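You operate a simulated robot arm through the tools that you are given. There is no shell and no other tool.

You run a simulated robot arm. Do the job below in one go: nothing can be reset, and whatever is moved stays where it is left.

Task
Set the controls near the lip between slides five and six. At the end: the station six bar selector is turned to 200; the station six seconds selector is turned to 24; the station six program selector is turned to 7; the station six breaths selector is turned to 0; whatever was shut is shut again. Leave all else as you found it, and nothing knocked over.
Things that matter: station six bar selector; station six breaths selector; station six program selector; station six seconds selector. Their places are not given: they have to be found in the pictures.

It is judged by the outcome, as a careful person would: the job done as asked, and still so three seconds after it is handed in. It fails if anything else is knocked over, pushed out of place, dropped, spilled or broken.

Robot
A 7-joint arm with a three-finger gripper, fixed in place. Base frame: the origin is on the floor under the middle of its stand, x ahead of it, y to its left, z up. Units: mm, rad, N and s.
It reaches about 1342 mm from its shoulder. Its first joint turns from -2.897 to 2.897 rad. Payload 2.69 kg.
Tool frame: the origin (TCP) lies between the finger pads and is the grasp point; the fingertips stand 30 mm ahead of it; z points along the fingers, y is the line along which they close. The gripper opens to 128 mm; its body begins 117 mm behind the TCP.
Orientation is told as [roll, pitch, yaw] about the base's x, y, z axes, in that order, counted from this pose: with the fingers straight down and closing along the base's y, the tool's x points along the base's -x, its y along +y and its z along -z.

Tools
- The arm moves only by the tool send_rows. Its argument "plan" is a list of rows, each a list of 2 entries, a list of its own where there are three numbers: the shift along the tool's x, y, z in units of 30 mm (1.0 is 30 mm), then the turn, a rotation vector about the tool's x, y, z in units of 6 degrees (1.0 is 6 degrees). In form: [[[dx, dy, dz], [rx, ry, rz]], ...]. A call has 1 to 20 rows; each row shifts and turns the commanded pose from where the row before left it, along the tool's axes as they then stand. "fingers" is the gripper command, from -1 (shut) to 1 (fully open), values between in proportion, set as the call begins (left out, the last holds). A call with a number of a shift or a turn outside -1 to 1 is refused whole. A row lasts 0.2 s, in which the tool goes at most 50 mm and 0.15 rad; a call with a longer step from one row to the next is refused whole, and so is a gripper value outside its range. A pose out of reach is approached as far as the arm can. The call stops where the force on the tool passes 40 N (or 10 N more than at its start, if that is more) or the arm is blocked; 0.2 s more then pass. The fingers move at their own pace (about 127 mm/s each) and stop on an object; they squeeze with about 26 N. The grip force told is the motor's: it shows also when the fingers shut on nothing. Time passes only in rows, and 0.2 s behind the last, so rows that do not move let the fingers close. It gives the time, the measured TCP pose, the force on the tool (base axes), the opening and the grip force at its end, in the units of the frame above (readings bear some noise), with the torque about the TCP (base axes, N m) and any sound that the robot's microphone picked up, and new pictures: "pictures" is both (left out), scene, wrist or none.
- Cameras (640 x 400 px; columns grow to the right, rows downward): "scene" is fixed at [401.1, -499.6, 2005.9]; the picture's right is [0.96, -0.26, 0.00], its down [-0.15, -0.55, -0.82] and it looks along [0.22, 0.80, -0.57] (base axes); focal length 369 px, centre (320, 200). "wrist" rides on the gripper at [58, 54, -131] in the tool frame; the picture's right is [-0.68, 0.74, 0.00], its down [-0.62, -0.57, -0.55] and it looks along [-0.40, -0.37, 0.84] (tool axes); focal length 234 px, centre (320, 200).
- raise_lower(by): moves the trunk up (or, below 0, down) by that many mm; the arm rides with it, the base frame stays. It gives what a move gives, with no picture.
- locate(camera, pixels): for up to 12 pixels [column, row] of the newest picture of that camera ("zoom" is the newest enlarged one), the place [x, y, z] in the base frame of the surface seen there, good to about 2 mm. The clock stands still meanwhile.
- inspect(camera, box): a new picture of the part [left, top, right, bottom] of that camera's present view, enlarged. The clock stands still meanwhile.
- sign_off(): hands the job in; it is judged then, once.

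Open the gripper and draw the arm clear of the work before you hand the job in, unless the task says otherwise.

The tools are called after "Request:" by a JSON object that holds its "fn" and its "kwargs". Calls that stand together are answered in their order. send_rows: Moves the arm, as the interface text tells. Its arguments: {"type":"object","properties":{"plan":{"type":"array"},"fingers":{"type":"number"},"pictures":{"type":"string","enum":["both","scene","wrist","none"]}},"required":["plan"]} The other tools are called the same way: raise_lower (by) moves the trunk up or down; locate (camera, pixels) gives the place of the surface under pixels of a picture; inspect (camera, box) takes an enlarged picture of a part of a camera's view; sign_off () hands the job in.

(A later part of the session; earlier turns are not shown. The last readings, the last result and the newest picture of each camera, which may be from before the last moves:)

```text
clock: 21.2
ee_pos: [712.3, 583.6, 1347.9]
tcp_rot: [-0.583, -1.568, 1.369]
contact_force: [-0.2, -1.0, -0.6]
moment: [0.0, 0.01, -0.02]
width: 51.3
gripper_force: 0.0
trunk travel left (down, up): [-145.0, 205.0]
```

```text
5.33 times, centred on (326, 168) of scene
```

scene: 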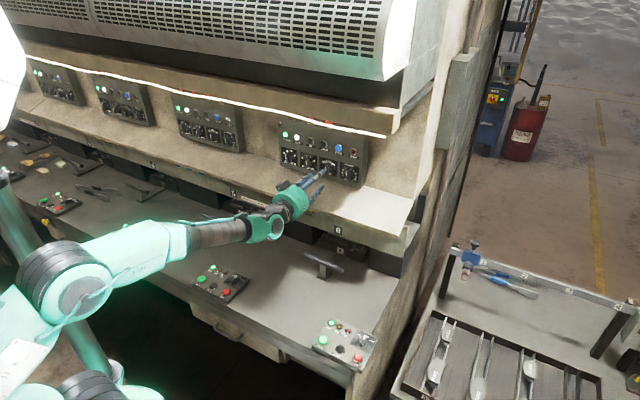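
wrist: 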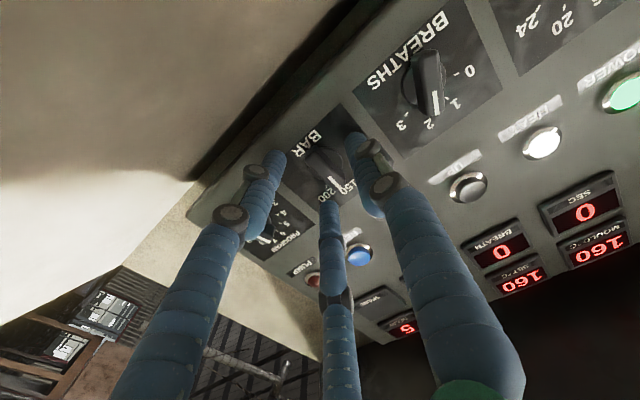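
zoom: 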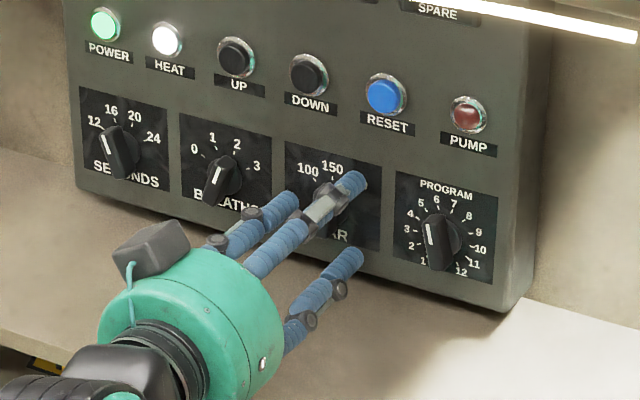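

TCP is at u 91.0, z 1347.9, d 916.3, with the BAR wing between thumb (left side) and the other two. Closing now.

Request:
{"fn": "send_rows", "kwargs": {"plan": [[[0, 0, 0], [0, 0, 0]], [[0, 0, 0], [0, 0, 0]], [[0, 0, 0], [0, 0, 0]]], "fingers": -0.85, "pictures": "wrist"}}

Request:
{"fn": "inspect", "kwargs": {"camera": "wrist", "box": [240, 110, 400, 230]}}

Request:
{"fn": "inspect", "kwargs": {"camera": "scene", "box": [276, 130, 376, 205]}}

```text
clock: 22.0
ee_pos: [712.8, 584.5, 1348.0]
tcp_rot: [-1.225, -1.572, 2.012]
contact_force: [-2.5, 3.9, 1.7]
moment: [0.0, -0.04, 0.19]
width: 20.7
gripper_force: 44.8
trunk travel left (down, up): [-145.0, 205.0]
```

wrist: 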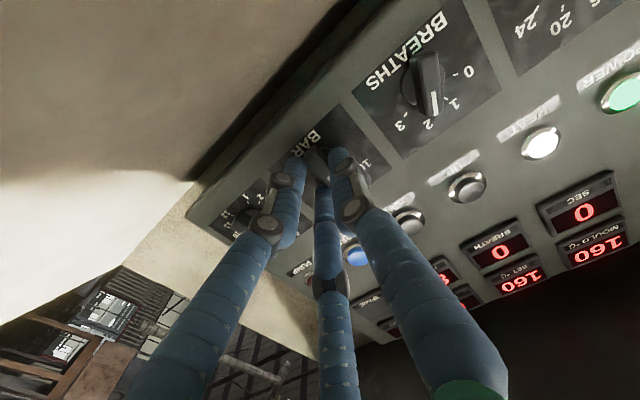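

```text
3.33 times, centred on (320, 170) of wrist
```

zoom: 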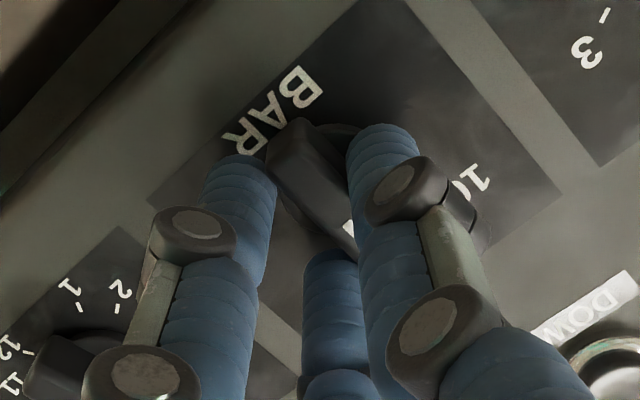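

```text
5.33 times, centred on (326, 168) of scene
```

zoom: 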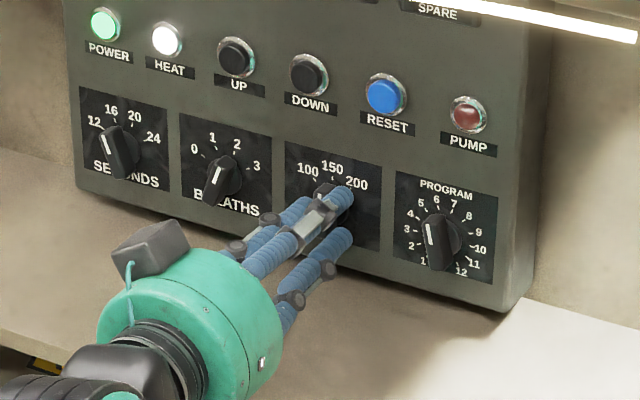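

The grip is ideal: width 20.7 mm as predicted, little side load. Now I rotate +40° clockwise about the knob axis (offset 5 mm toward the thumb).

Request:
{"fn": "send_rows", "kwargs": {"plan": [[[0.0087, 0.0002, 0], [0, 0, 0.5]], [[0.0087, 0.0002, 0], [0, 0, 0.5]], [[0.0087, 0.0002, 0], [0, 0, 0.5]], [[0.0087, 0.0002, 0], [0, 0, 0.5]], [[0.0087, 0.0002, 0], [0, 0, 0.5]], [[0.0087, 0.0002, 0], [0, 0, 0.5]], [[0.0087, 0.0002, 0], [0, 0, 0.5]], [[0.0087, 0.0002, 0], [0, 0, 0.5]], [[0.0087, 0.0002, 0], [0, 0, 0.5]], [[0.0087, 0.0002, 0], [0, 0, 0.5]], [[0.0087, 0.0002, 0], [0, 0, 0.5]], [[0.0087, 0.0002, 0], [0, 0, 0.5]], [[0.0087, 0.0002, 0], [0, 0, 0.5]], [[0.003, 0, 0], [0, 0, 0.17]], [[0, 0, 0], [0, 0, 0]]], "pictures": "both"}}

Request:
{"fn": "inspect", "kwargs": {"camera": "wrist", "box": [240, 110, 400, 230]}}

Request:
{"fn": "inspect", "kwargs": {"camera": "scene", "box": [276, 130, 376, 205]}}

```text
clock: 25.2
ee_pos: [712.8, 584.4, 1345.1]
tcp_rot: [1.571, -0.873, -0.781]
contact_force: [8.6, 14.1, 14.2]
moment: [0.17, -0.13, 0.16]
width: 20.4
gripper_force: 45.6
trunk travel left (down, up): [-145.0, 205.0]
```

scene: 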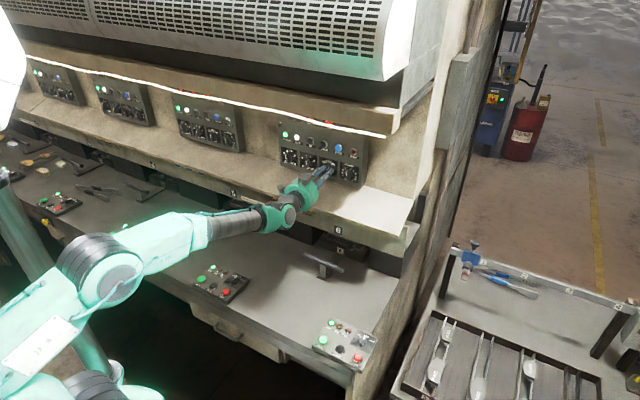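
wrist: 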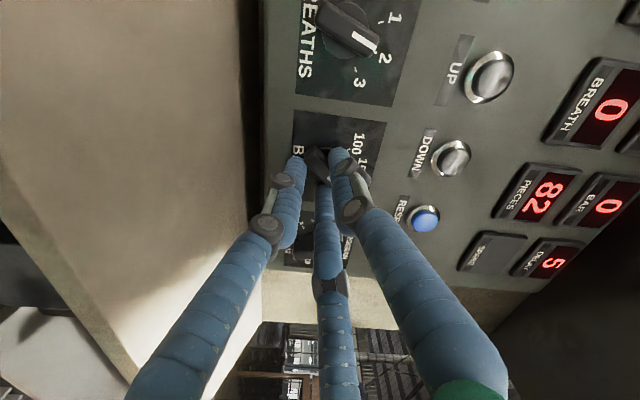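

```text
3.33 times, centred on (320, 170) of wrist
```

zoom: 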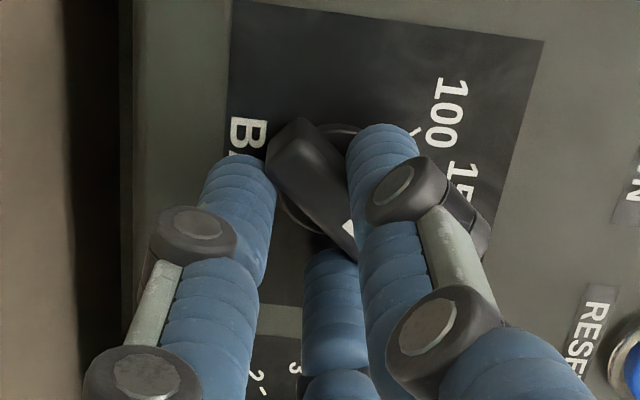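

```text
5.33 times, centred on (326, 168) of scene
```

zoom: 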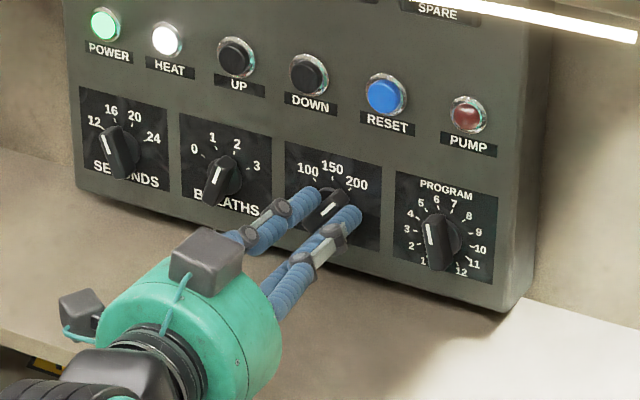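

The knob turned with the hand (φ now −50°). I'll open the fingers and check where the pointer rests.

Request:
{"fn": "send_rows", "kwargs": {"plan": [[[0, 0, 0], [0, 0, 0]], [[0, 0, 0], [0, 0, 0]]], "fingers": -0.2, "pictures": "both"}}

Request:
{"fn": "inspect", "kwargs": {"camera": "wrist", "box": [240, 110, 400, 230]}}

Request:
{"fn": "inspect", "kwargs": {"camera": "scene", "box": [306, 145, 350, 178]}}

```text
clock: 25.8
ee_pos: [712.5, 584.4, 1341.6]
tcp_rot: [1.566, -0.872, -0.782]
contact_force: [-0.1, -0.1, -0.5]
moment: [0.01, -0.02, -0.01]
width: 51.7
gripper_force: 0.0
trunk travel left (down, up): [-145.0, 205.0]
```

scene: 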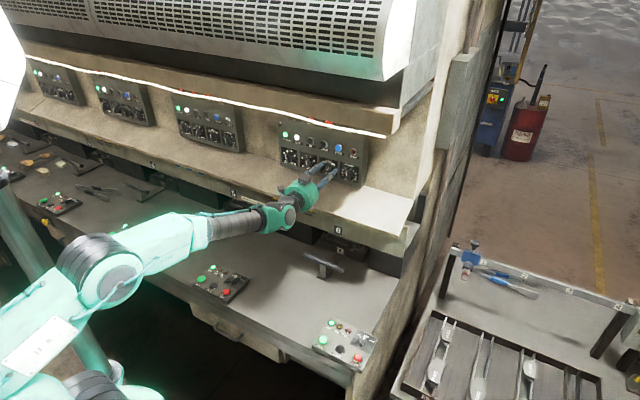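
wrist: 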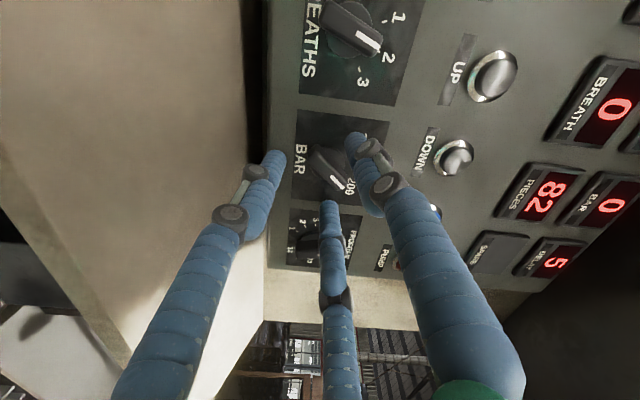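

```text
3.33 times, centred on (320, 170) of wrist
```

zoom: 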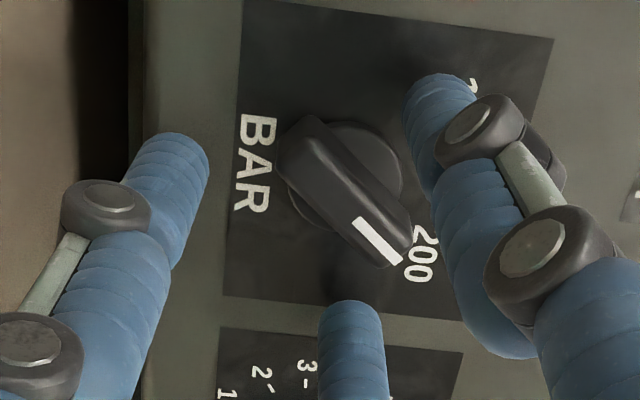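

```text
12.12 times, centred on (328, 162) of scene
```

zoom: 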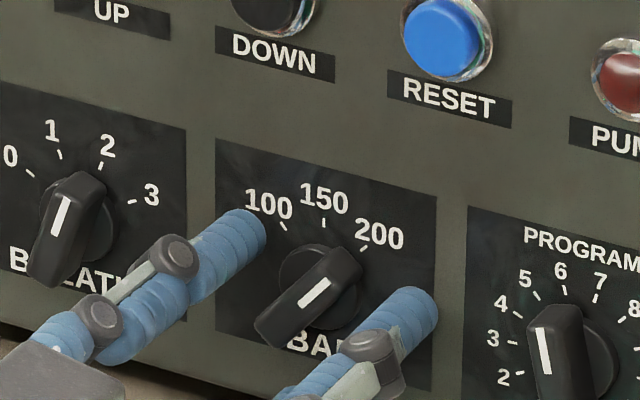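

The BAR pointer appears to point at the 200 tick. I'll measure the wing direction.

Request:
{"fn": "locate", "kwargs": {"camera": "zoom", "pixels": [[349, 258], [275, 333], [328, 283], [300, 303], [364, 248], [283, 227], [323, 220]]}}

Request:
{"fn": "locate", "kwargs": {"camera": "wrist", "pixels": [[359, 187], [348, 177], [327, 149], [331, 154], [354, 183], [340, 167]]}}

```text
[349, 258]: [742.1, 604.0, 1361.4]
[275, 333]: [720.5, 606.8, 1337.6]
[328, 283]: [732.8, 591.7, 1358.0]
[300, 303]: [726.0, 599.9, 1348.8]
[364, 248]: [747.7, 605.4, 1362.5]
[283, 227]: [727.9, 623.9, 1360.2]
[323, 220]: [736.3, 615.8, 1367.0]
```

```text
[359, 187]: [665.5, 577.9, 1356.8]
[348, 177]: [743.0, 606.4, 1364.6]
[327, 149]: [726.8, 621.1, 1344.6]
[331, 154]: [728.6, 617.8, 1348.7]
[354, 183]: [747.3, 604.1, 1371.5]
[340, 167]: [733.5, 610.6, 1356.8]
```

BAR reads ≈40°, on 200. I'll back out 60 mm, then shift right toward PROGRAM and roll to φ≈−104° for its wing, with pictures to confirm BAR.

Request:
{"fn": "send_rows", "kwargs": {"plan": [[[0, 0, -0.5], [0, 0, 0]], [[0, 0, -0.5], [0, 0, 0]], [[0, 0, -0.5], [0, 0, 0]], [[0, 0, -0.5], [0, 0, 0]], [[0, 0, 0], [0, 0, 0]]], "pictures": "both"}}

Request:
{"fn": "inspect", "kwargs": {"camera": "wrist", "box": [272, 90, 400, 170]}}

Request:
{"fn": "inspect", "kwargs": {"camera": "scene", "box": [306, 145, 350, 178]}}

```text
clock: 27.0
ee_pos: [669.1, 541.5, 1343.7]
tcp_rot: [1.571, -0.874, -0.783]
contact_force: [-0.2, -0.3, 0.3]
moment: [-0.02, 0.0, 0.0]
width: 51.0
gripper_force: 0.1
trunk travel left (down, up): [-145.0, 205.0]
```

scene: 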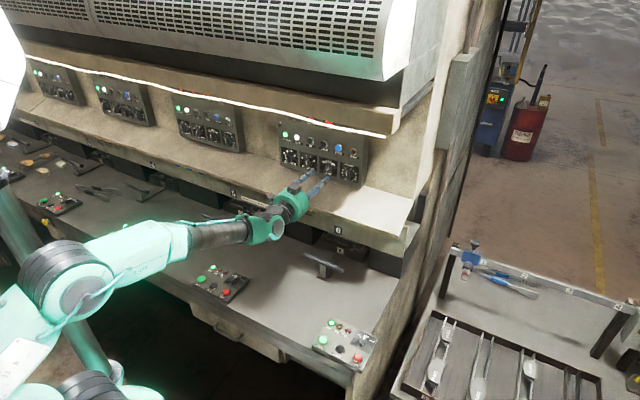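
wrist: 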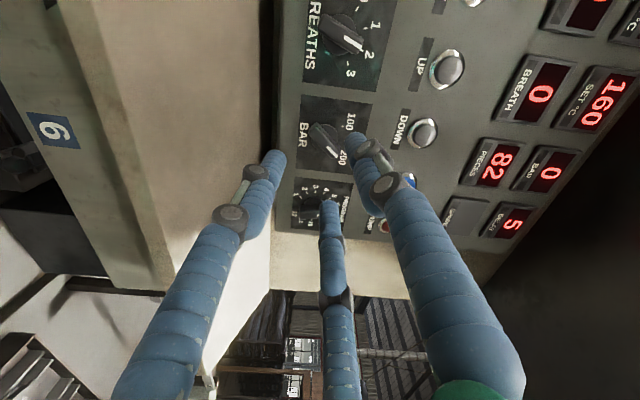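

```text
5.00 times, centred on (336, 130) of wrist
```

zoom: 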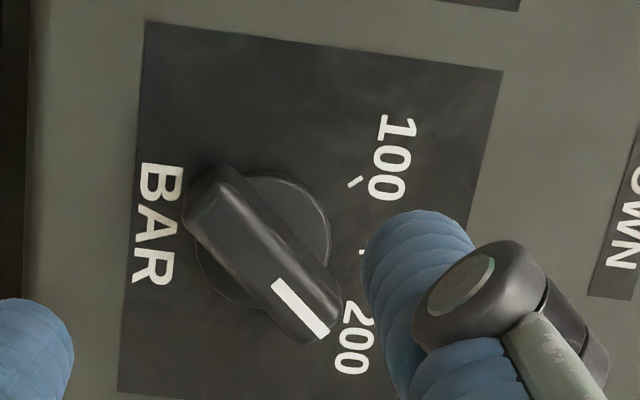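

```text
12.12 times, centred on (328, 162) of scene
```

zoom: 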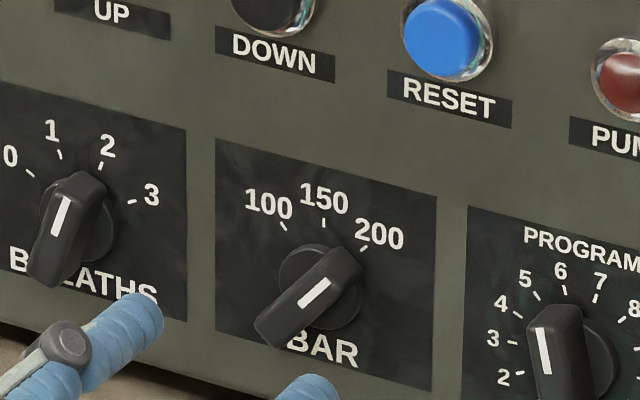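

BAR is visibly on 200, but I want the exact angle. A tighter scene zoom of BAR lets me compare the wing direction with the tick.

Request:
{"fn": "inspect", "kwargs": {"camera": "scene", "box": [317, 156, 341, 176]}}

Request:
{"fn": "inspect", "kwargs": {"camera": "wrist", "box": [300, 104, 356, 164]}}

```text
16.00 times, centred on (329, 166) of scene
```

zoom: 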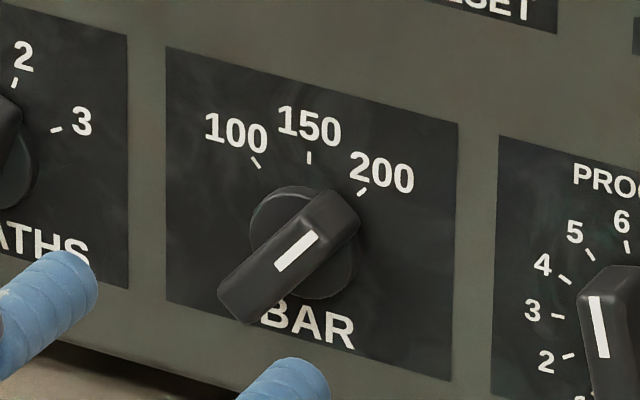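

```text
6.67 times, centred on (328, 134) of wrist
```

zoom: 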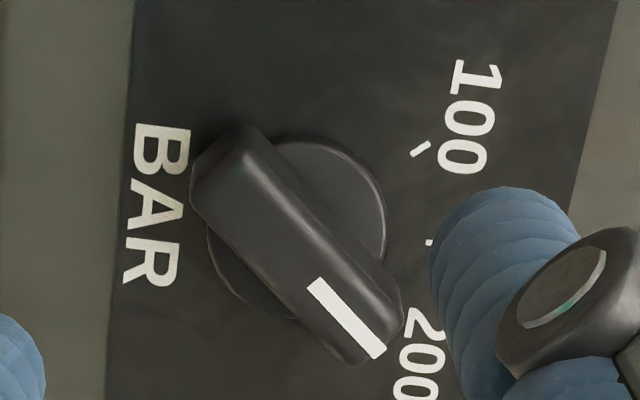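

BAR measures ≈39.7°, on 200. Now I move right to PROGRAM (u≈170.4) and roll to φ≈−103.6°.

Request:
{"fn": "send_rows", "kwargs": {"plan": [[[-0.485, -0.519, 0], [0, 0, 0]], [[-0.485, -0.519, 0], [0, 0, 0]], [[-0.485, -0.519, 0], [0, 0, 0]], [[-0.485, -0.519, 0], [0, 0, 0]], [[0, 0, 0], [0, 0, -0.9926]], [[0, 0, 0], [0, 0, -0.9926]], [[0, 0, 0], [0, 0, -0.9926]], [[0, 0, 0], [0, 0, -0.9926]], [[0, 0, 0], [0, 0, -0.9926]], [[0, 0, 0], [0, 0, -0.9926]], [[0, 0, 0], [0, 0, -0.9926]], [[0, 0, 0], [0, 0, -0.9926]], [[0, 0, 0], [0, 0, -0.9926]], [[0, 0, 0], [0, 0, 0]]], "pictures": "wrist"}}

Request:
{"fn": "inspect", "kwargs": {"camera": "wrist", "box": [240, 90, 400, 210]}}

```text
clock: 30.0
ee_pos: [729.7, 481.7, 1348.1]
tcp_rot: [-1.577, -1.333, 2.356]
contact_force: [0.1, -0.3, -0.1]
moment: [0.02, -0.01, 0.01]
width: 51.5
gripper_force: 0.1
trunk travel left (down, up): [-145.0, 205.0]
```

wrist: 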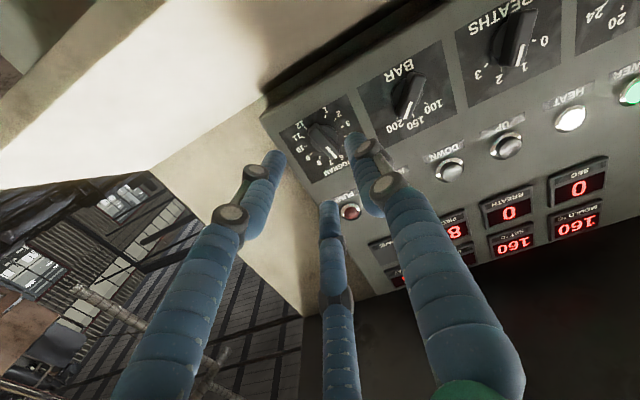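

```text
3.33 times, centred on (320, 150) of wrist
```

zoom: 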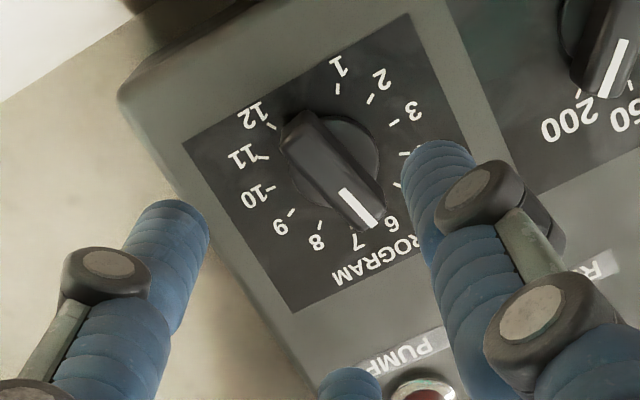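

Position and roll match the plan (u 175.4, z 1348.1, φ −103.6°). Advance 60 mm onto PROGRAM.

Request:
{"fn": "send_rows", "kwargs": {"plan": [[[0, 0, 0.3], [0, 0, 0]], [[0, 0, 0.3], [0, 0, 0]], [[0, 0, 0.3], [0, 0, 0]], [[0, 0, 0.3], [0, 0, 0]], [[0, 0, 0.3], [0, 0, 0]], [[0, 0, 0.3], [0, 0, 0]], [[0, 0, 0.2], [0, 0, 0]], [[0, 0, 0], [0, 0, 0]]], "pictures": "wrist"}}

Request:
{"fn": "inspect", "kwargs": {"camera": "wrist", "box": [240, 110, 400, 230]}}

Request:
{"fn": "inspect", "kwargs": {"camera": "scene", "box": [300, 135, 380, 195]}}

```text
clock: 31.8
ee_pos: [773.0, 524.0, 1347.8]
tcp_rot: [-1.577, -1.335, 2.353]
contact_force: [0.3, -0.4, 0.1]
moment: [0.02, -0.04, 0.01]
width: 51.2
gripper_force: 0.1
trunk travel left (down, up): [-145.0, 205.0]
```

wrist: 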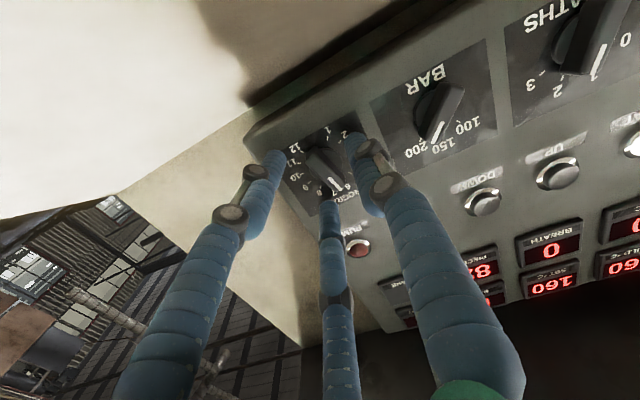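

```text
3.33 times, centred on (320, 170) of wrist
```

zoom: 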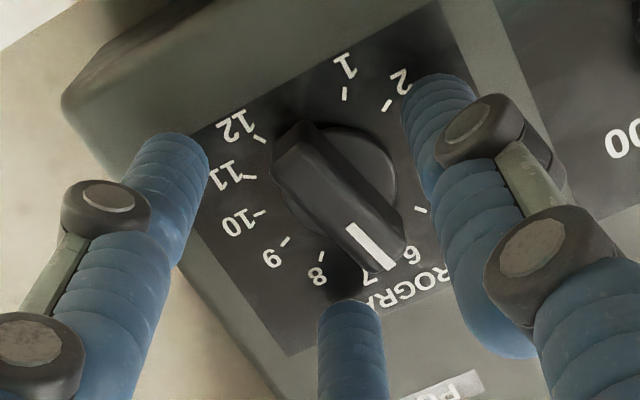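

```text
6.67 times, centred on (340, 165) of scene
```

zoom: 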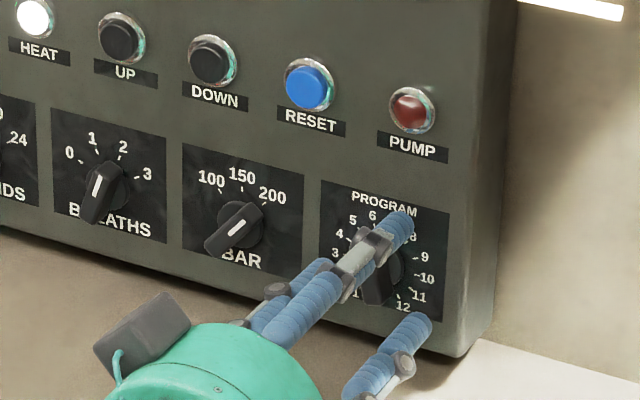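

Same relative layout as with BAR. Closing on PROGRAM's wing.

Request:
{"fn": "send_rows", "kwargs": {"plan": [[[0, 0, 0], [0, 0, 0]], [[0, 0, 0], [0, 0, 0]], [[0, 0, 0], [0, 0, 0]]], "fingers": -0.85, "pictures": "wrist"}}

Request:
{"fn": "inspect", "kwargs": {"camera": "wrist", "box": [240, 110, 400, 230]}}

```text
clock: 32.6
ee_pos: [772.8, 523.0, 1346.9]
tcp_rot: [-1.578, -1.333, 2.357]
contact_force: [0.5, 0.0, 0.2]
moment: [0.0, 0.01, 0.07]
width: 20.5
gripper_force: 45.4
trunk travel left (down, up): [-145.0, 205.0]
```

wrist: 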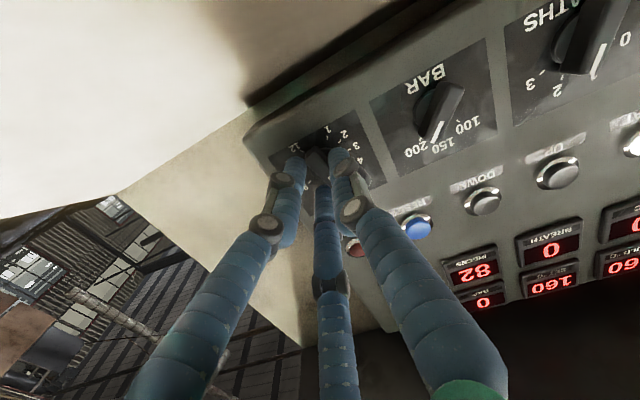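

```text
3.33 times, centred on (320, 170) of wrist
```

zoom: 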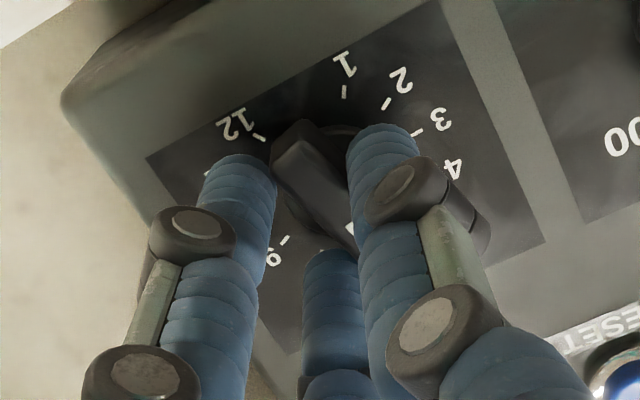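

The grip is clean (width 20.5, almost no side force). Rotating +27.3° about the knob axis from 6 to 7.

Request:
{"fn": "send_rows", "kwargs": {"plan": [[[0.0088, 0.0002, 0], [0, 0, 0.505]], [[0.0088, 0.0002, 0], [0, 0, 0.505]], [[0.0088, 0.0002, 0], [0, 0, 0.505]], [[0.0088, 0.0002, 0], [0, 0, 0.505]], [[0.0088, 0.0002, 0], [0, 0, 0.505]], [[0.0088, 0.0002, 0], [0, 0, 0.505]], [[0.0088, 0.0002, 0], [0, 0, 0.505]], [[0.0088, 0.0002, 0], [0, 0, 0.505]], [[0.0088, 0.0002, 0], [0, 0, 0.505]], [[0, 0, 0], [0, 0, 0]]], "pictures": "none"}}

Request:
{"fn": "send_rows", "kwargs": {"plan": [[[0, 0, 0], [0, 0, 0]], [[0, 0, 0], [0, 0, 0]]], "fingers": -0.2, "pictures": "none"}}

Request:
{"fn": "send_rows", "kwargs": {"plan": [[[0, 0, -0.5], [0, 0, 0]], [[0, 0, -0.5], [0, 0, 0]], [[0, 0, -0.5], [0, 0, 0]], [[0, 0, -0.5], [0, 0, 0]], [[0, 0, 0], [0, 0, 0]]], "pictures": "both"}}

Request:
{"fn": "inspect", "kwargs": {"camera": "wrist", "box": [272, 90, 372, 170]}}

Request:
{"fn": "inspect", "kwargs": {"camera": "scene", "box": [333, 160, 362, 184]}}

```text
clock: 34.8
ee_pos: [772.1, 524.2, 1345.8]
tcp_rot: [1.58, -1.333, -0.8]
contact_force: [-1.5, -1.1, 1.1]
moment: [0.15, -0.11, 0.05]
width: 20.4
gripper_force: 45.0
trunk travel left (down, up): [-145.0, 205.0]
```

```text
clock: 35.4
ee_pos: [772.1, 524.0, 1346.0]
tcp_rot: [1.58, -1.333, -0.798]
contact_force: [-0.6, -0.6, 0.7]
moment: [0.03, -0.01, -0.03]
width: 51.1
gripper_force: 0.1
trunk travel left (down, up): [-145.0, 205.0]
```

```text
clock: 36.6
ee_pos: [729.7, 482.8, 1344.5]
tcp_rot: [1.579, -1.333, -0.8]
contact_force: [-0.6, -0.8, 0.0]
moment: [-0.03, 0.04, -0.01]
width: 51.1
gripper_force: 0.1
trunk travel left (down, up): [-145.0, 205.0]
```

scene: 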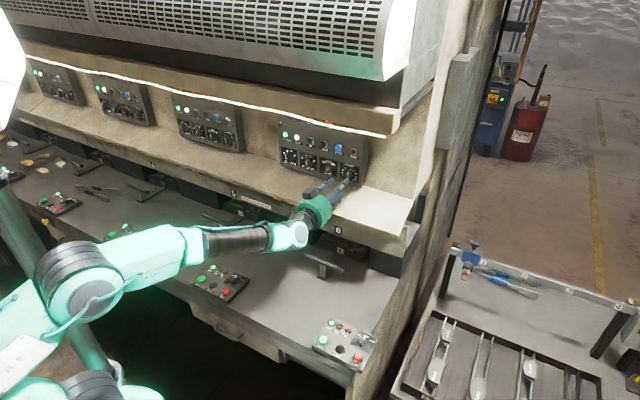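
wrist: 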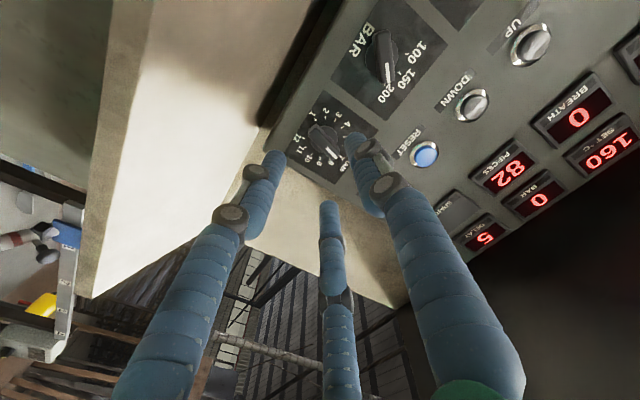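

```text
5.00 times, centred on (322, 130) of wrist
```

zoom: 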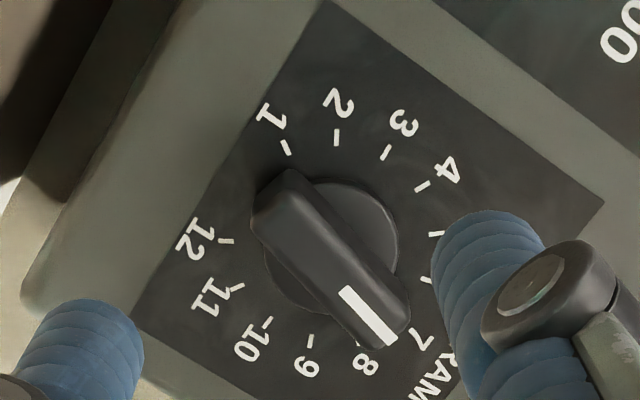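

```text
16.00 times, centred on (348, 172) of scene
```

zoom: 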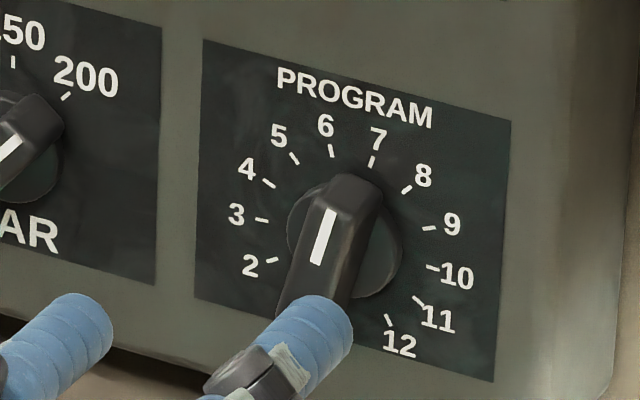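

PROGRAM now points near 7. I'll zoom tighter to measure the pointer angle precisely.

Request:
{"fn": "inspect", "kwargs": {"camera": "scene", "box": [342, 166, 358, 176]}}

Request:
{"fn": "inspect", "kwargs": {"camera": "wrist", "box": [302, 110, 366, 170]}}

```text
16.00 times, centred on (350, 171) of scene
```

zoom: 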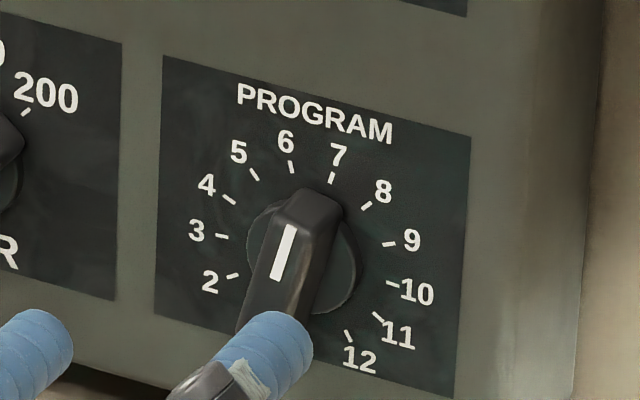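

```text
6.67 times, centred on (334, 140) of wrist
```

zoom: 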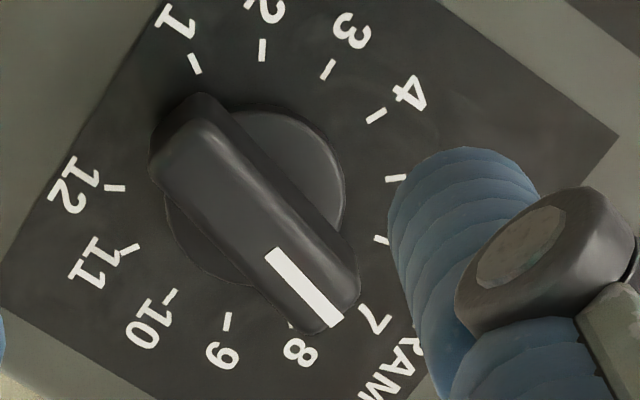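

PROGRAM measures about 11°, roughly 2.4° short of the 7 tick at 13.6°. I'll regrip with the hand turned a touch further and bring it the rest of the way.

Request:
{"fn": "send_rows", "kwargs": {"plan": [[[-0.047, -0.009, 0], [0, 0, 0.25]], [[0, 0, 0.3], [0, 0, 0]], [[0, 0, 0.3], [0, 0, 0]], [[0, 0, 0.3], [0, 0, 0]], [[0, 0, 0.3], [0, 0, 0]], [[0, 0, 0.3], [0, 0, 0]], [[0, 0, 0.3], [0, 0, 0]], [[0, 0, 0.2], [0, 0, 0]], [[0, 0, 0], [0, 0, 0]]], "pictures": "none"}}

Request:
{"fn": "send_rows", "kwargs": {"plan": [[[0, 0, 0], [0, 0, 0]], [[0, 0, 0], [0, 0, 0]], [[0, 0, 0], [0, 0, 0]]], "fingers": -0.85, "pictures": "none"}}

Request:
{"fn": "inspect", "kwargs": {"camera": "scene", "box": [342, 166, 358, 176]}}

```text
clock: 38.6
ee_pos: [771.3, 524.5, 1347.0]
tcp_rot: [1.578, -1.308, -0.801]
contact_force: [-0.1, 0.2, 0.0]
moment: [0.02, -0.06, 0.01]
width: 51.3
gripper_force: 0.0
trunk travel left (down, up): [-145.0, 205.0]
```

```text
clock: 39.4
ee_pos: [772.8, 524.1, 1346.4]
tcp_rot: [1.577, -1.309, -0.798]
contact_force: [0.2, 2.5, -0.3]
moment: [-0.05, -0.05, 0.14]
width: 20.7
gripper_force: 44.8
trunk travel left (down, up): [-145.0, 205.0]
```

```text
16.00 times, centred on (350, 171) of scene
```

zoom: 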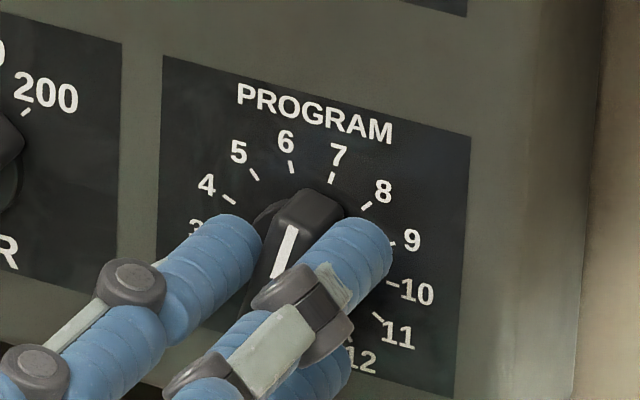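

While gripped the pointer now lines up with the 7 tick (image slope ≈17.7°, matching 13.6°). I'll release and back out to verify.

Request:
{"fn": "send_rows", "kwargs": {"plan": [[[0, 0, 0], [0, 0, 0]], [[0, 0, 0], [0, 0, 0]]], "fingers": -0.2, "pictures": "none"}}

Request:
{"fn": "send_rows", "kwargs": {"plan": [[[0, 0, -0.5], [0, 0, 0]], [[0, 0, -0.5], [0, 0, 0]], [[0, 0, -0.5], [0, 0, 0]], [[0, 0, -0.5], [0, 0, 0]], [[0, 0, 0], [0, 0, 0]]], "pictures": "both"}}

Request:
{"fn": "inspect", "kwargs": {"camera": "scene", "box": [342, 166, 358, 176]}}

```text
clock: 40.0
ee_pos: [772.0, 524.0, 1348.4]
tcp_rot: [1.578, -1.307, -0.796]
contact_force: [-0.9, -0.5, 0.3]
moment: [0.01, 0.03, 0.01]
width: 51.2
gripper_force: 0.1
trunk travel left (down, up): [-145.0, 205.0]
```

```text
clock: 41.2
ee_pos: [728.6, 480.2, 1347.2]
tcp_rot: [1.577, -1.308, -0.8]
contact_force: [-1.0, -0.2, 0.3]
moment: [-0.04, -0.02, -0.01]
width: 51.1
gripper_force: 0.0
trunk travel left (down, up): [-145.0, 205.0]
```

scene: 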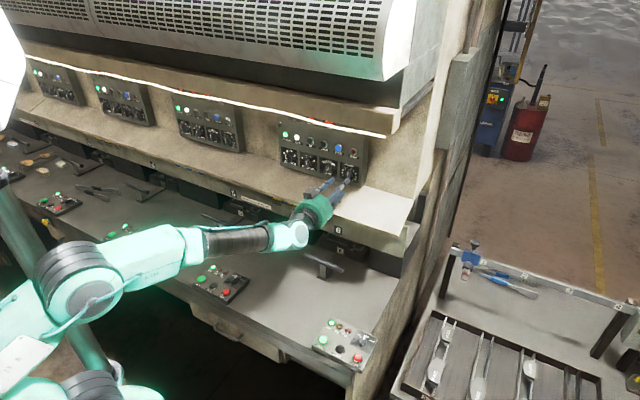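
wrist: 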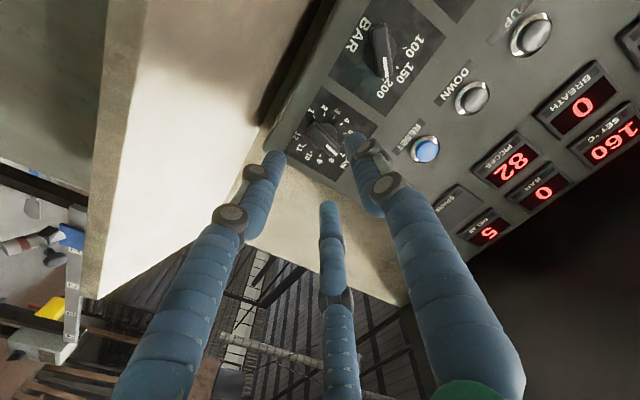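

```text
16.00 times, centred on (350, 171) of scene
```

zoom: 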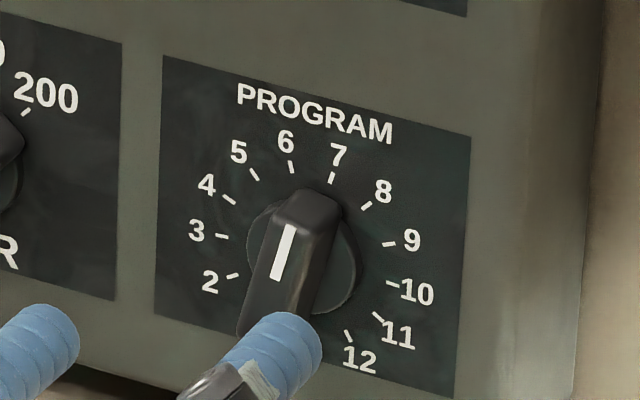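

The knob sits back on its detent (same place as before), so PROGRAM is on 7. Next is BREATHS (2→0, 80° counter-clockwise): I'll move left to u≈8.7 at this distance and test in free space whether the roll can go to φ=−150°.

Request:
{"fn": "send_rows", "kwargs": {"plan": [[[0.1875, 0.6696, 0], [0, 0, 0]], [[0.1875, 0.6696, 0], [0, 0, 0]], [[0.1875, 0.6696, 0], [0, 0, 0]], [[0.1875, 0.6696, 0], [0, 0, 0]], [[0.1875, 0.6696, 0], [0, 0, 0]], [[0.1875, 0.6696, 0], [0, 0, 0]], [[0.1875, 0.6696, 0], [0, 0, 0]], [[0.1875, 0.6696, 0], [0, 0, 0]], [[0, 0, 0], [0, 0, 0]]], "pictures": "none"}}

Request:
{"fn": "send_rows", "kwargs": {"plan": [[[0, 0, 0], [0, 0, -0.9615]], [[0, 0, 0], [0, 0, -0.9615]], [[0, 0, 0], [0, 0, -0.9615]], [[0, 0, 0], [0, 0, -0.9615]], [[0, 0, 0], [0, 0, -0.9615]], [[0, 0, 0], [0, 0, -0.9615]], [[0, 0, 0], [0, 0, -0.9615]], [[0, 0, 0], [0, 0, -0.9615]], [[0, 0, 0], [0, 0, -0.9615]], [[0, 0, 0], [0, 0, -0.9615]], [[0, 0, 0], [0, 0, -0.9615]], [[0, 0, 0], [0, 0, -0.9615]], [[0, 0, 0], [0, 0, -0.9615]], [[0, 0, 0], [0, 0, 0]]], "pictures": "both"}}

```text
clock: 43.2
ee_pos: [654.2, 556.6, 1361.2]
tcp_rot: [1.551, -1.307, -0.745]
contact_force: [-0.1, -0.7, -0.9]
moment: [-0.02, -0.01, 0.0]
width: 51.3
gripper_force: 0.1
out of reach, approached as far as the arm can: row 5, 6, 7, 8
trunk travel left (down, up): [-145.0, 205.0]
```

```text
clock: 46.2
ee_pos: [736.0, 475.4, 1473.1]
tcp_rot: [-1.542, -0.643, 2.351]
contact_force: [-0.5, 1.0, -0.6]
moment: [-0.01, 0.02, 0.01]
width: 51.0
gripper_force: 0.1
out of reach, approached as far as the arm can: row 1, 4, 5, 6, 7, 8, 9, 10, 11, 12, 13
trunk travel left (down, up): [-145.0, 205.0]
```

scene: 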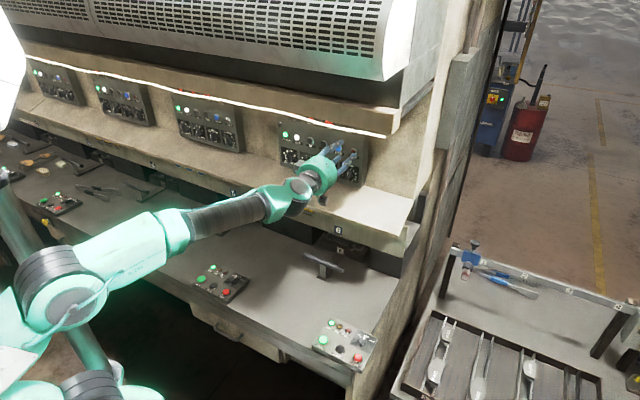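
wrist: 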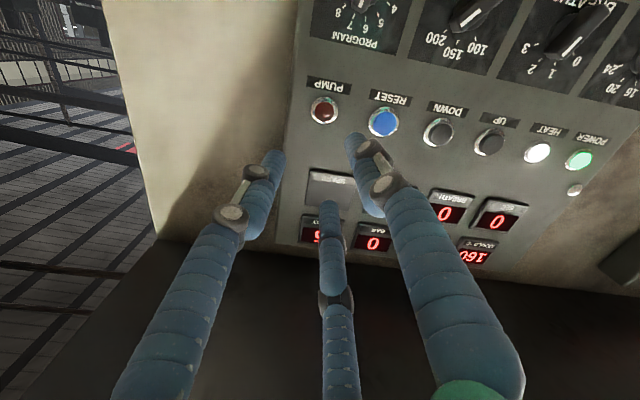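

The roll to −150° isn't reachable and the arm drifted up to z=1473, though it stays well clear (d≈857). It's likely a wrist limit tied to the forearm sloping down; I'll measure the forearm posture.

Request:
{"fn": "locate", "kwargs": {"camera": "scene", "pixels": [[45, 275], [100, 250], [150, 235], [205, 221], [240, 212], [270, 205], [300, 186], [320, 172], [70, 300], [20, 330], [60, 375], [100, 390]]}}

Request:
{"fn": "inspect", "kwargs": {"camera": "scene", "box": [0, 130, 400, 400]}}

```text
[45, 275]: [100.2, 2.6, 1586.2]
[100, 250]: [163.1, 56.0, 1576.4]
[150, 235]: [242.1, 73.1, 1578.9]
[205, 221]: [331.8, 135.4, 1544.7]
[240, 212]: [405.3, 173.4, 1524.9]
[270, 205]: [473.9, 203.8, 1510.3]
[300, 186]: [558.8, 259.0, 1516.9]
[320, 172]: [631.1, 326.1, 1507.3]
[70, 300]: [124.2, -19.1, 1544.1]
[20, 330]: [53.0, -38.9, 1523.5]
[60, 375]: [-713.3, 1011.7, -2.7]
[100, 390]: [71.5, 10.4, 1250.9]
```

```text
1.48 times, centred on (200, 265) of scene
```

zoom: 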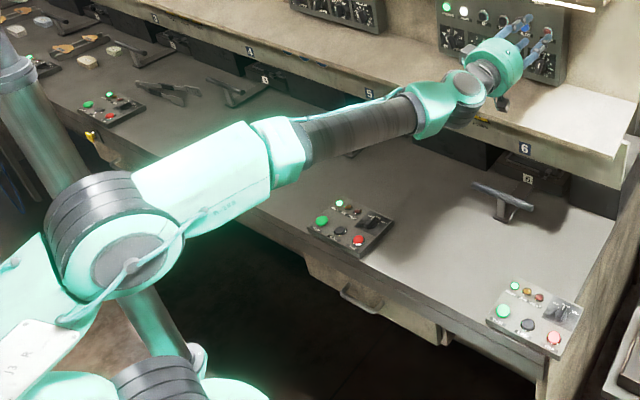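

The forearm slopes only ~11° down here, and the wrist is in an awkward branch. I'll retreat from the panel along the tool axis first, undo the extra roll, and then re-posture the arm.

Request:
{"fn": "send_rows", "kwargs": {"plan": [[[0, 0, -0.8], [0, 0, 0]], [[0, 0, -0.8], [0, 0, 0]], [[0, 0, -0.8], [0, 0, 0]], [[0, 0, -0.8], [0, 0, 0]], [[0, 0, -0.8], [0, 0, 0]], [[0, 0, -0.8], [0, 0, 0]], [[0, 0, 0], [0, 0, 0]]], "pictures": "none"}}

Request:
{"fn": "send_rows", "kwargs": {"plan": [[[0, 0, 0], [0, 0, 0.9]], [[0, 0, 0], [0, 0, 0.9]], [[0, 0, 0], [0, 0, 0.9]], [[0, 0, 0], [0, 0, 0.9]], [[0, 0, 0], [0, 0, 0.9]], [[0, 0, 0], [0, 0, 0.9]], [[0, 0, 0], [0, 0, 0.9]], [[0, 0, 0], [0, 0, 0.9]], [[0, 0, 0], [0, 0, 0.9]], [[0, 0, 0], [0, 0, 0]]], "pictures": "scene"}}

```text
clock: 47.8
ee_pos: [636.0, 370.8, 1484.0]
tcp_rot: [-1.571, -0.64, 2.355]
contact_force: [-0.1, -0.2, 0.3]
moment: [-0.01, 0.02, 0.0]
width: 51.2
gripper_force: 0.1
out of reach, approached as far as the arm can: row 1
trunk travel left (down, up): [-145.0, 205.0]
```

```text
clock: 50.0
ee_pos: [635.8, 370.3, 1483.3]
tcp_rot: [-1.557, -1.49, 2.342]
contact_force: [-0.4, -0.3, -0.1]
moment: [-0.03, 0.02, -0.04]
width: 51.3
gripper_force: 0.1
trunk travel left (down, up): [-145.0, 205.0]
```

scene: 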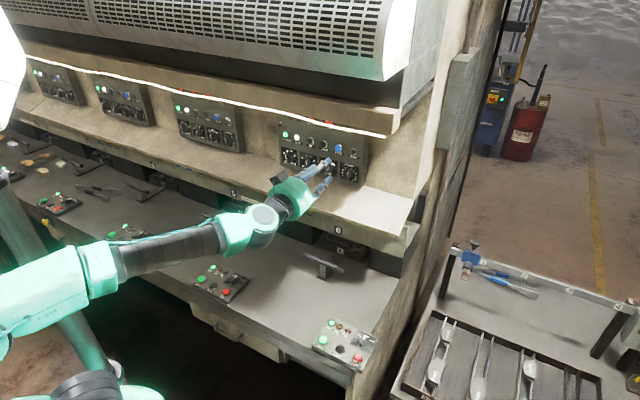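

Back at d≈711 with φ≈−95°. Now I lower the trunk the remaining 145 mm so the forearm runs more level toward the dials.

Request:
{"fn": "raise_lower", "kwargs": {"by": -140}}

Request:
{"fn": "send_rows", "kwargs": {"plan": [[[0, 0, 0], [-0.08, 0.997, 0]], [[0, 0, 0], [-0.08, 0.997, 0]], [[0, 0, 0], [-0.08, 0.997, 0]], [[0, 0, 0], [-0.08, 0.997, 0]], [[0, 0, 0], [-0.08, 0.997, 0]], [[0, 0, 0], [0, 0, 0]]], "pictures": "both"}}

```text
clock: 51.6
ee_pos: [636.9, 369.0, 1343.7]
tcp_rot: [-1.559, -1.486, 2.348]
contact_force: [0.1, -0.9, -1.1]
moment: [0.01, -0.02, -0.01]
width: 51.5
gripper_force: 0.0
trunk travel left (down, up): [-5.0, 345.0]
```

```text
clock: 53.0
ee_pos: [636.4, 370.2, 1343.3]
tcp_rot: [-0.142, -1.038, 0.949]
contact_force: [0.2, 0.5, 0.1]
moment: [0.01, 0.02, -0.03]
width: 51.3
gripper_force: 0.1
trunk travel left (down, up): [-5.0, 345.0]
```

scene: 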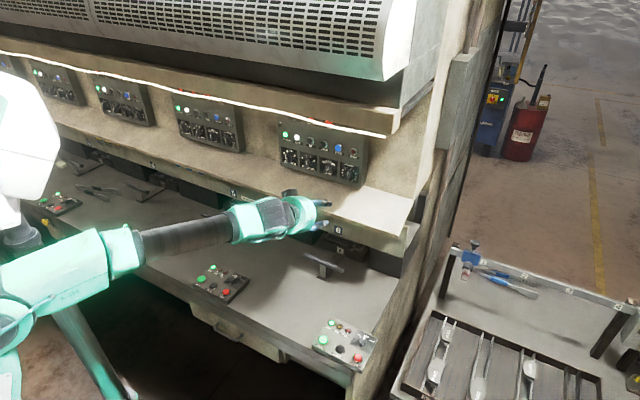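
wrist: 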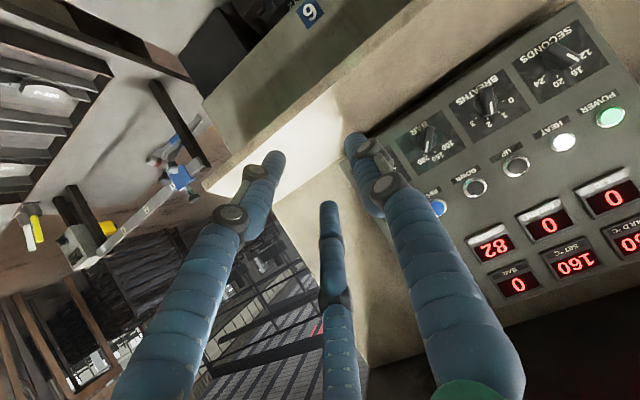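

Tool is now tilted 30° down without complaint, freeing the wrist. I'll slide left 183 mm to u≈5 and then tilt back up by 24°.

Request:
{"fn": "send_rows", "kwargs": {"plan": [[[-0.063, 0.76, 0], [0, 0, 0]], [[-0.063, 0.76, 0], [0, 0, 0]], [[-0.063, 0.76, 0], [0, 0, 0]], [[-0.063, 0.76, 0], [0, 0, 0]], [[-0.063, 0.76, 0], [0, 0, 0]], [[-0.063, 0.76, 0], [0, 0, 0]], [[-0.063, 0.76, 0], [0, 0, 0]], [[-0.063, 0.76, 0], [0, 0, 0]], [[0, 0, 0], [0, 0, 0]]], "pictures": "none"}}

Request:
{"fn": "send_rows", "kwargs": {"plan": [[[0, 0, 0], [0.08, -0.997, 0]], [[0, 0, 0], [0.08, -0.997, 0]], [[0, 0, 0], [0.08, -0.997, 0]], [[0, 0, 0], [0.08, -0.997, 0]], [[0, 0, 0], [0, 0, 0]]], "pictures": "both"}}

```text
clock: 55.0
ee_pos: [507.8, 500.0, 1345.0]
tcp_rot: [-0.144, -1.042, 0.952]
contact_force: [0.5, 0.1, -0.5]
moment: [0.0, -0.05, -0.04]
width: 50.9
gripper_force: 0.0
trunk travel left (down, up): [-5.0, 345.0]
```

```text
clock: 56.2
ee_pos: [513.4, 502.9, 1337.3]
tcp_rot: [-0.507, -1.398, 1.292]
contact_force: [2.2, 2.5, -4.2]
moment: [0.29, -0.29, 0.0]
width: 51.0
gripper_force: 0.1
trunk travel left (down, up): [-5.0, 345.0]
```

scene: 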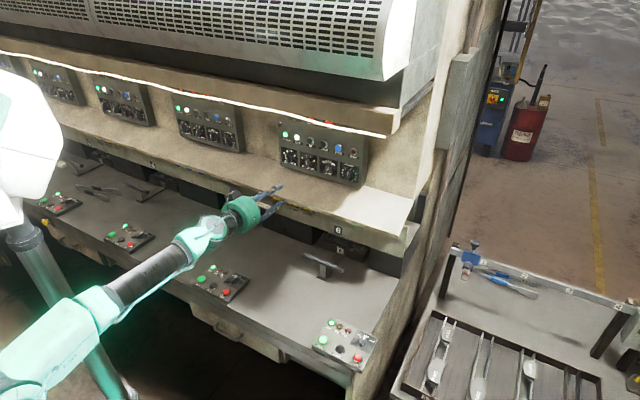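
wrist: 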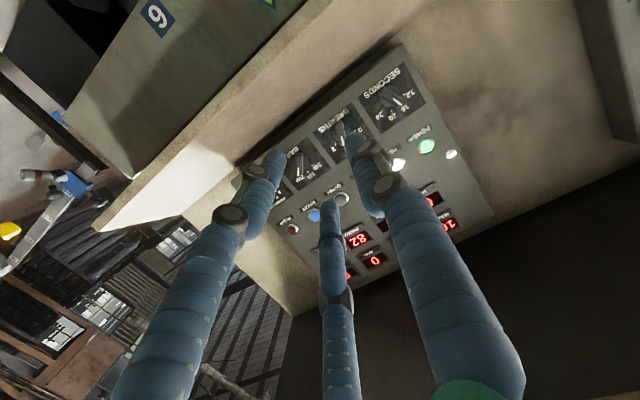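

The tool reads ~8.6° down with small residual forces; I'll let it settle for two rows.

Request:
{"fn": "send_rows", "kwargs": {"plan": [[[0, 0, 0], [0, 0, 0]], [[0, 0, 0], [0, 0, 0]]], "pictures": "none"}}

Request:
{"fn": "locate", "kwargs": {"camera": "scene", "pixels": [[80, 310], [110, 290], [135, 272], [165, 255], [185, 243], [205, 228], [225, 215], [245, 205]]}}

```text
clock: 56.8
ee_pos: [510.6, 498.4, 1343.9]
tcp_rot: [-0.526, -1.405, 1.311]
contact_force: [-0.3, 0.2, 0.3]
moment: [0.0, -0.01, 0.0]
width: 50.8
gripper_force: 0.1
trunk travel left (down, up): [-5.0, 345.0]
```

```text
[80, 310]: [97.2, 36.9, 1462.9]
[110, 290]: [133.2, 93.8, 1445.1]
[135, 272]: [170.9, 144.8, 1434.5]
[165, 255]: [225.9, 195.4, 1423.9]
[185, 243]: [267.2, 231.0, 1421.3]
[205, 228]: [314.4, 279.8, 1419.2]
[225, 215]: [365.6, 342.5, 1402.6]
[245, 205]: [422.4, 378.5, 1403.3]
```

The arm now has the forearm nearly level (≈7° down) and the tool ~8° down, u≈8.6. I'll advance horizontally toward d≈857 and check for reach problems.

Request:
{"fn": "send_rows", "kwargs": {"plan": [[[-0.116, 0, 0.803], [0, 0, 0]], [[-0.116, 0, 0.803], [0, 0, 0]], [[-0.116, 0, 0.803], [0, 0, 0]], [[-0.116, 0, 0.803], [0, 0, 0]], [[-0.116, 0, 0.803], [0, 0, 0]], [[-0.116, 0, 0.803], [0, 0, 0]], [[0, 0, 0], [0, 0, 0]], [[0, 0, 0], [0, 0, 0]]], "pictures": "both"}}

Request:
{"fn": "locate", "kwargs": {"camera": "scene", "pixels": [[80, 310], [110, 290], [135, 275], [165, 258], [185, 245], [205, 235], [225, 225], [245, 213]]}}

```text
clock: 58.6
ee_pos: [603.1, 592.6, 1348.3]
tcp_rot: [-0.663, -1.438, 1.454]
contact_force: [0.1, 1.0, 0.4]
moment: [-0.01, -0.02, -0.01]
width: 50.9
gripper_force: 0.1
out of reach, approached as far as the arm can: row 1
trunk travel left (down, up): [-5.0, 345.0]
```

scene: 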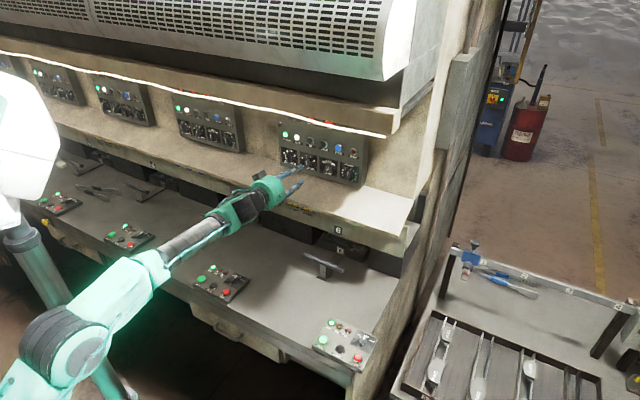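
wrist: 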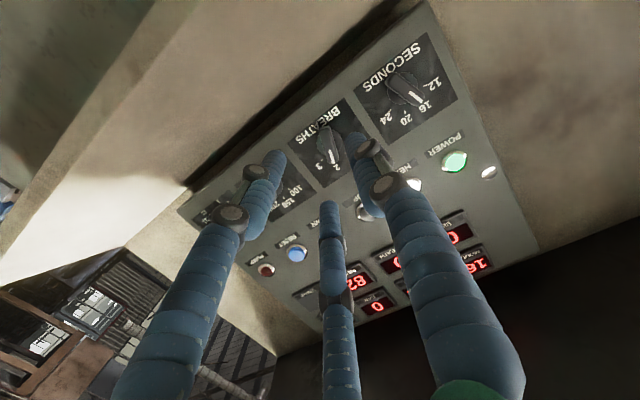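

```text
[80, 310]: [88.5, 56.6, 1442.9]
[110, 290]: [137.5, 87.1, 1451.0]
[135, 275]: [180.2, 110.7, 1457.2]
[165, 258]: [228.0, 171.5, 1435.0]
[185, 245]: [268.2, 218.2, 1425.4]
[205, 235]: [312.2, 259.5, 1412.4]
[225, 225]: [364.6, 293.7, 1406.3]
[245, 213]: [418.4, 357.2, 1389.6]
```

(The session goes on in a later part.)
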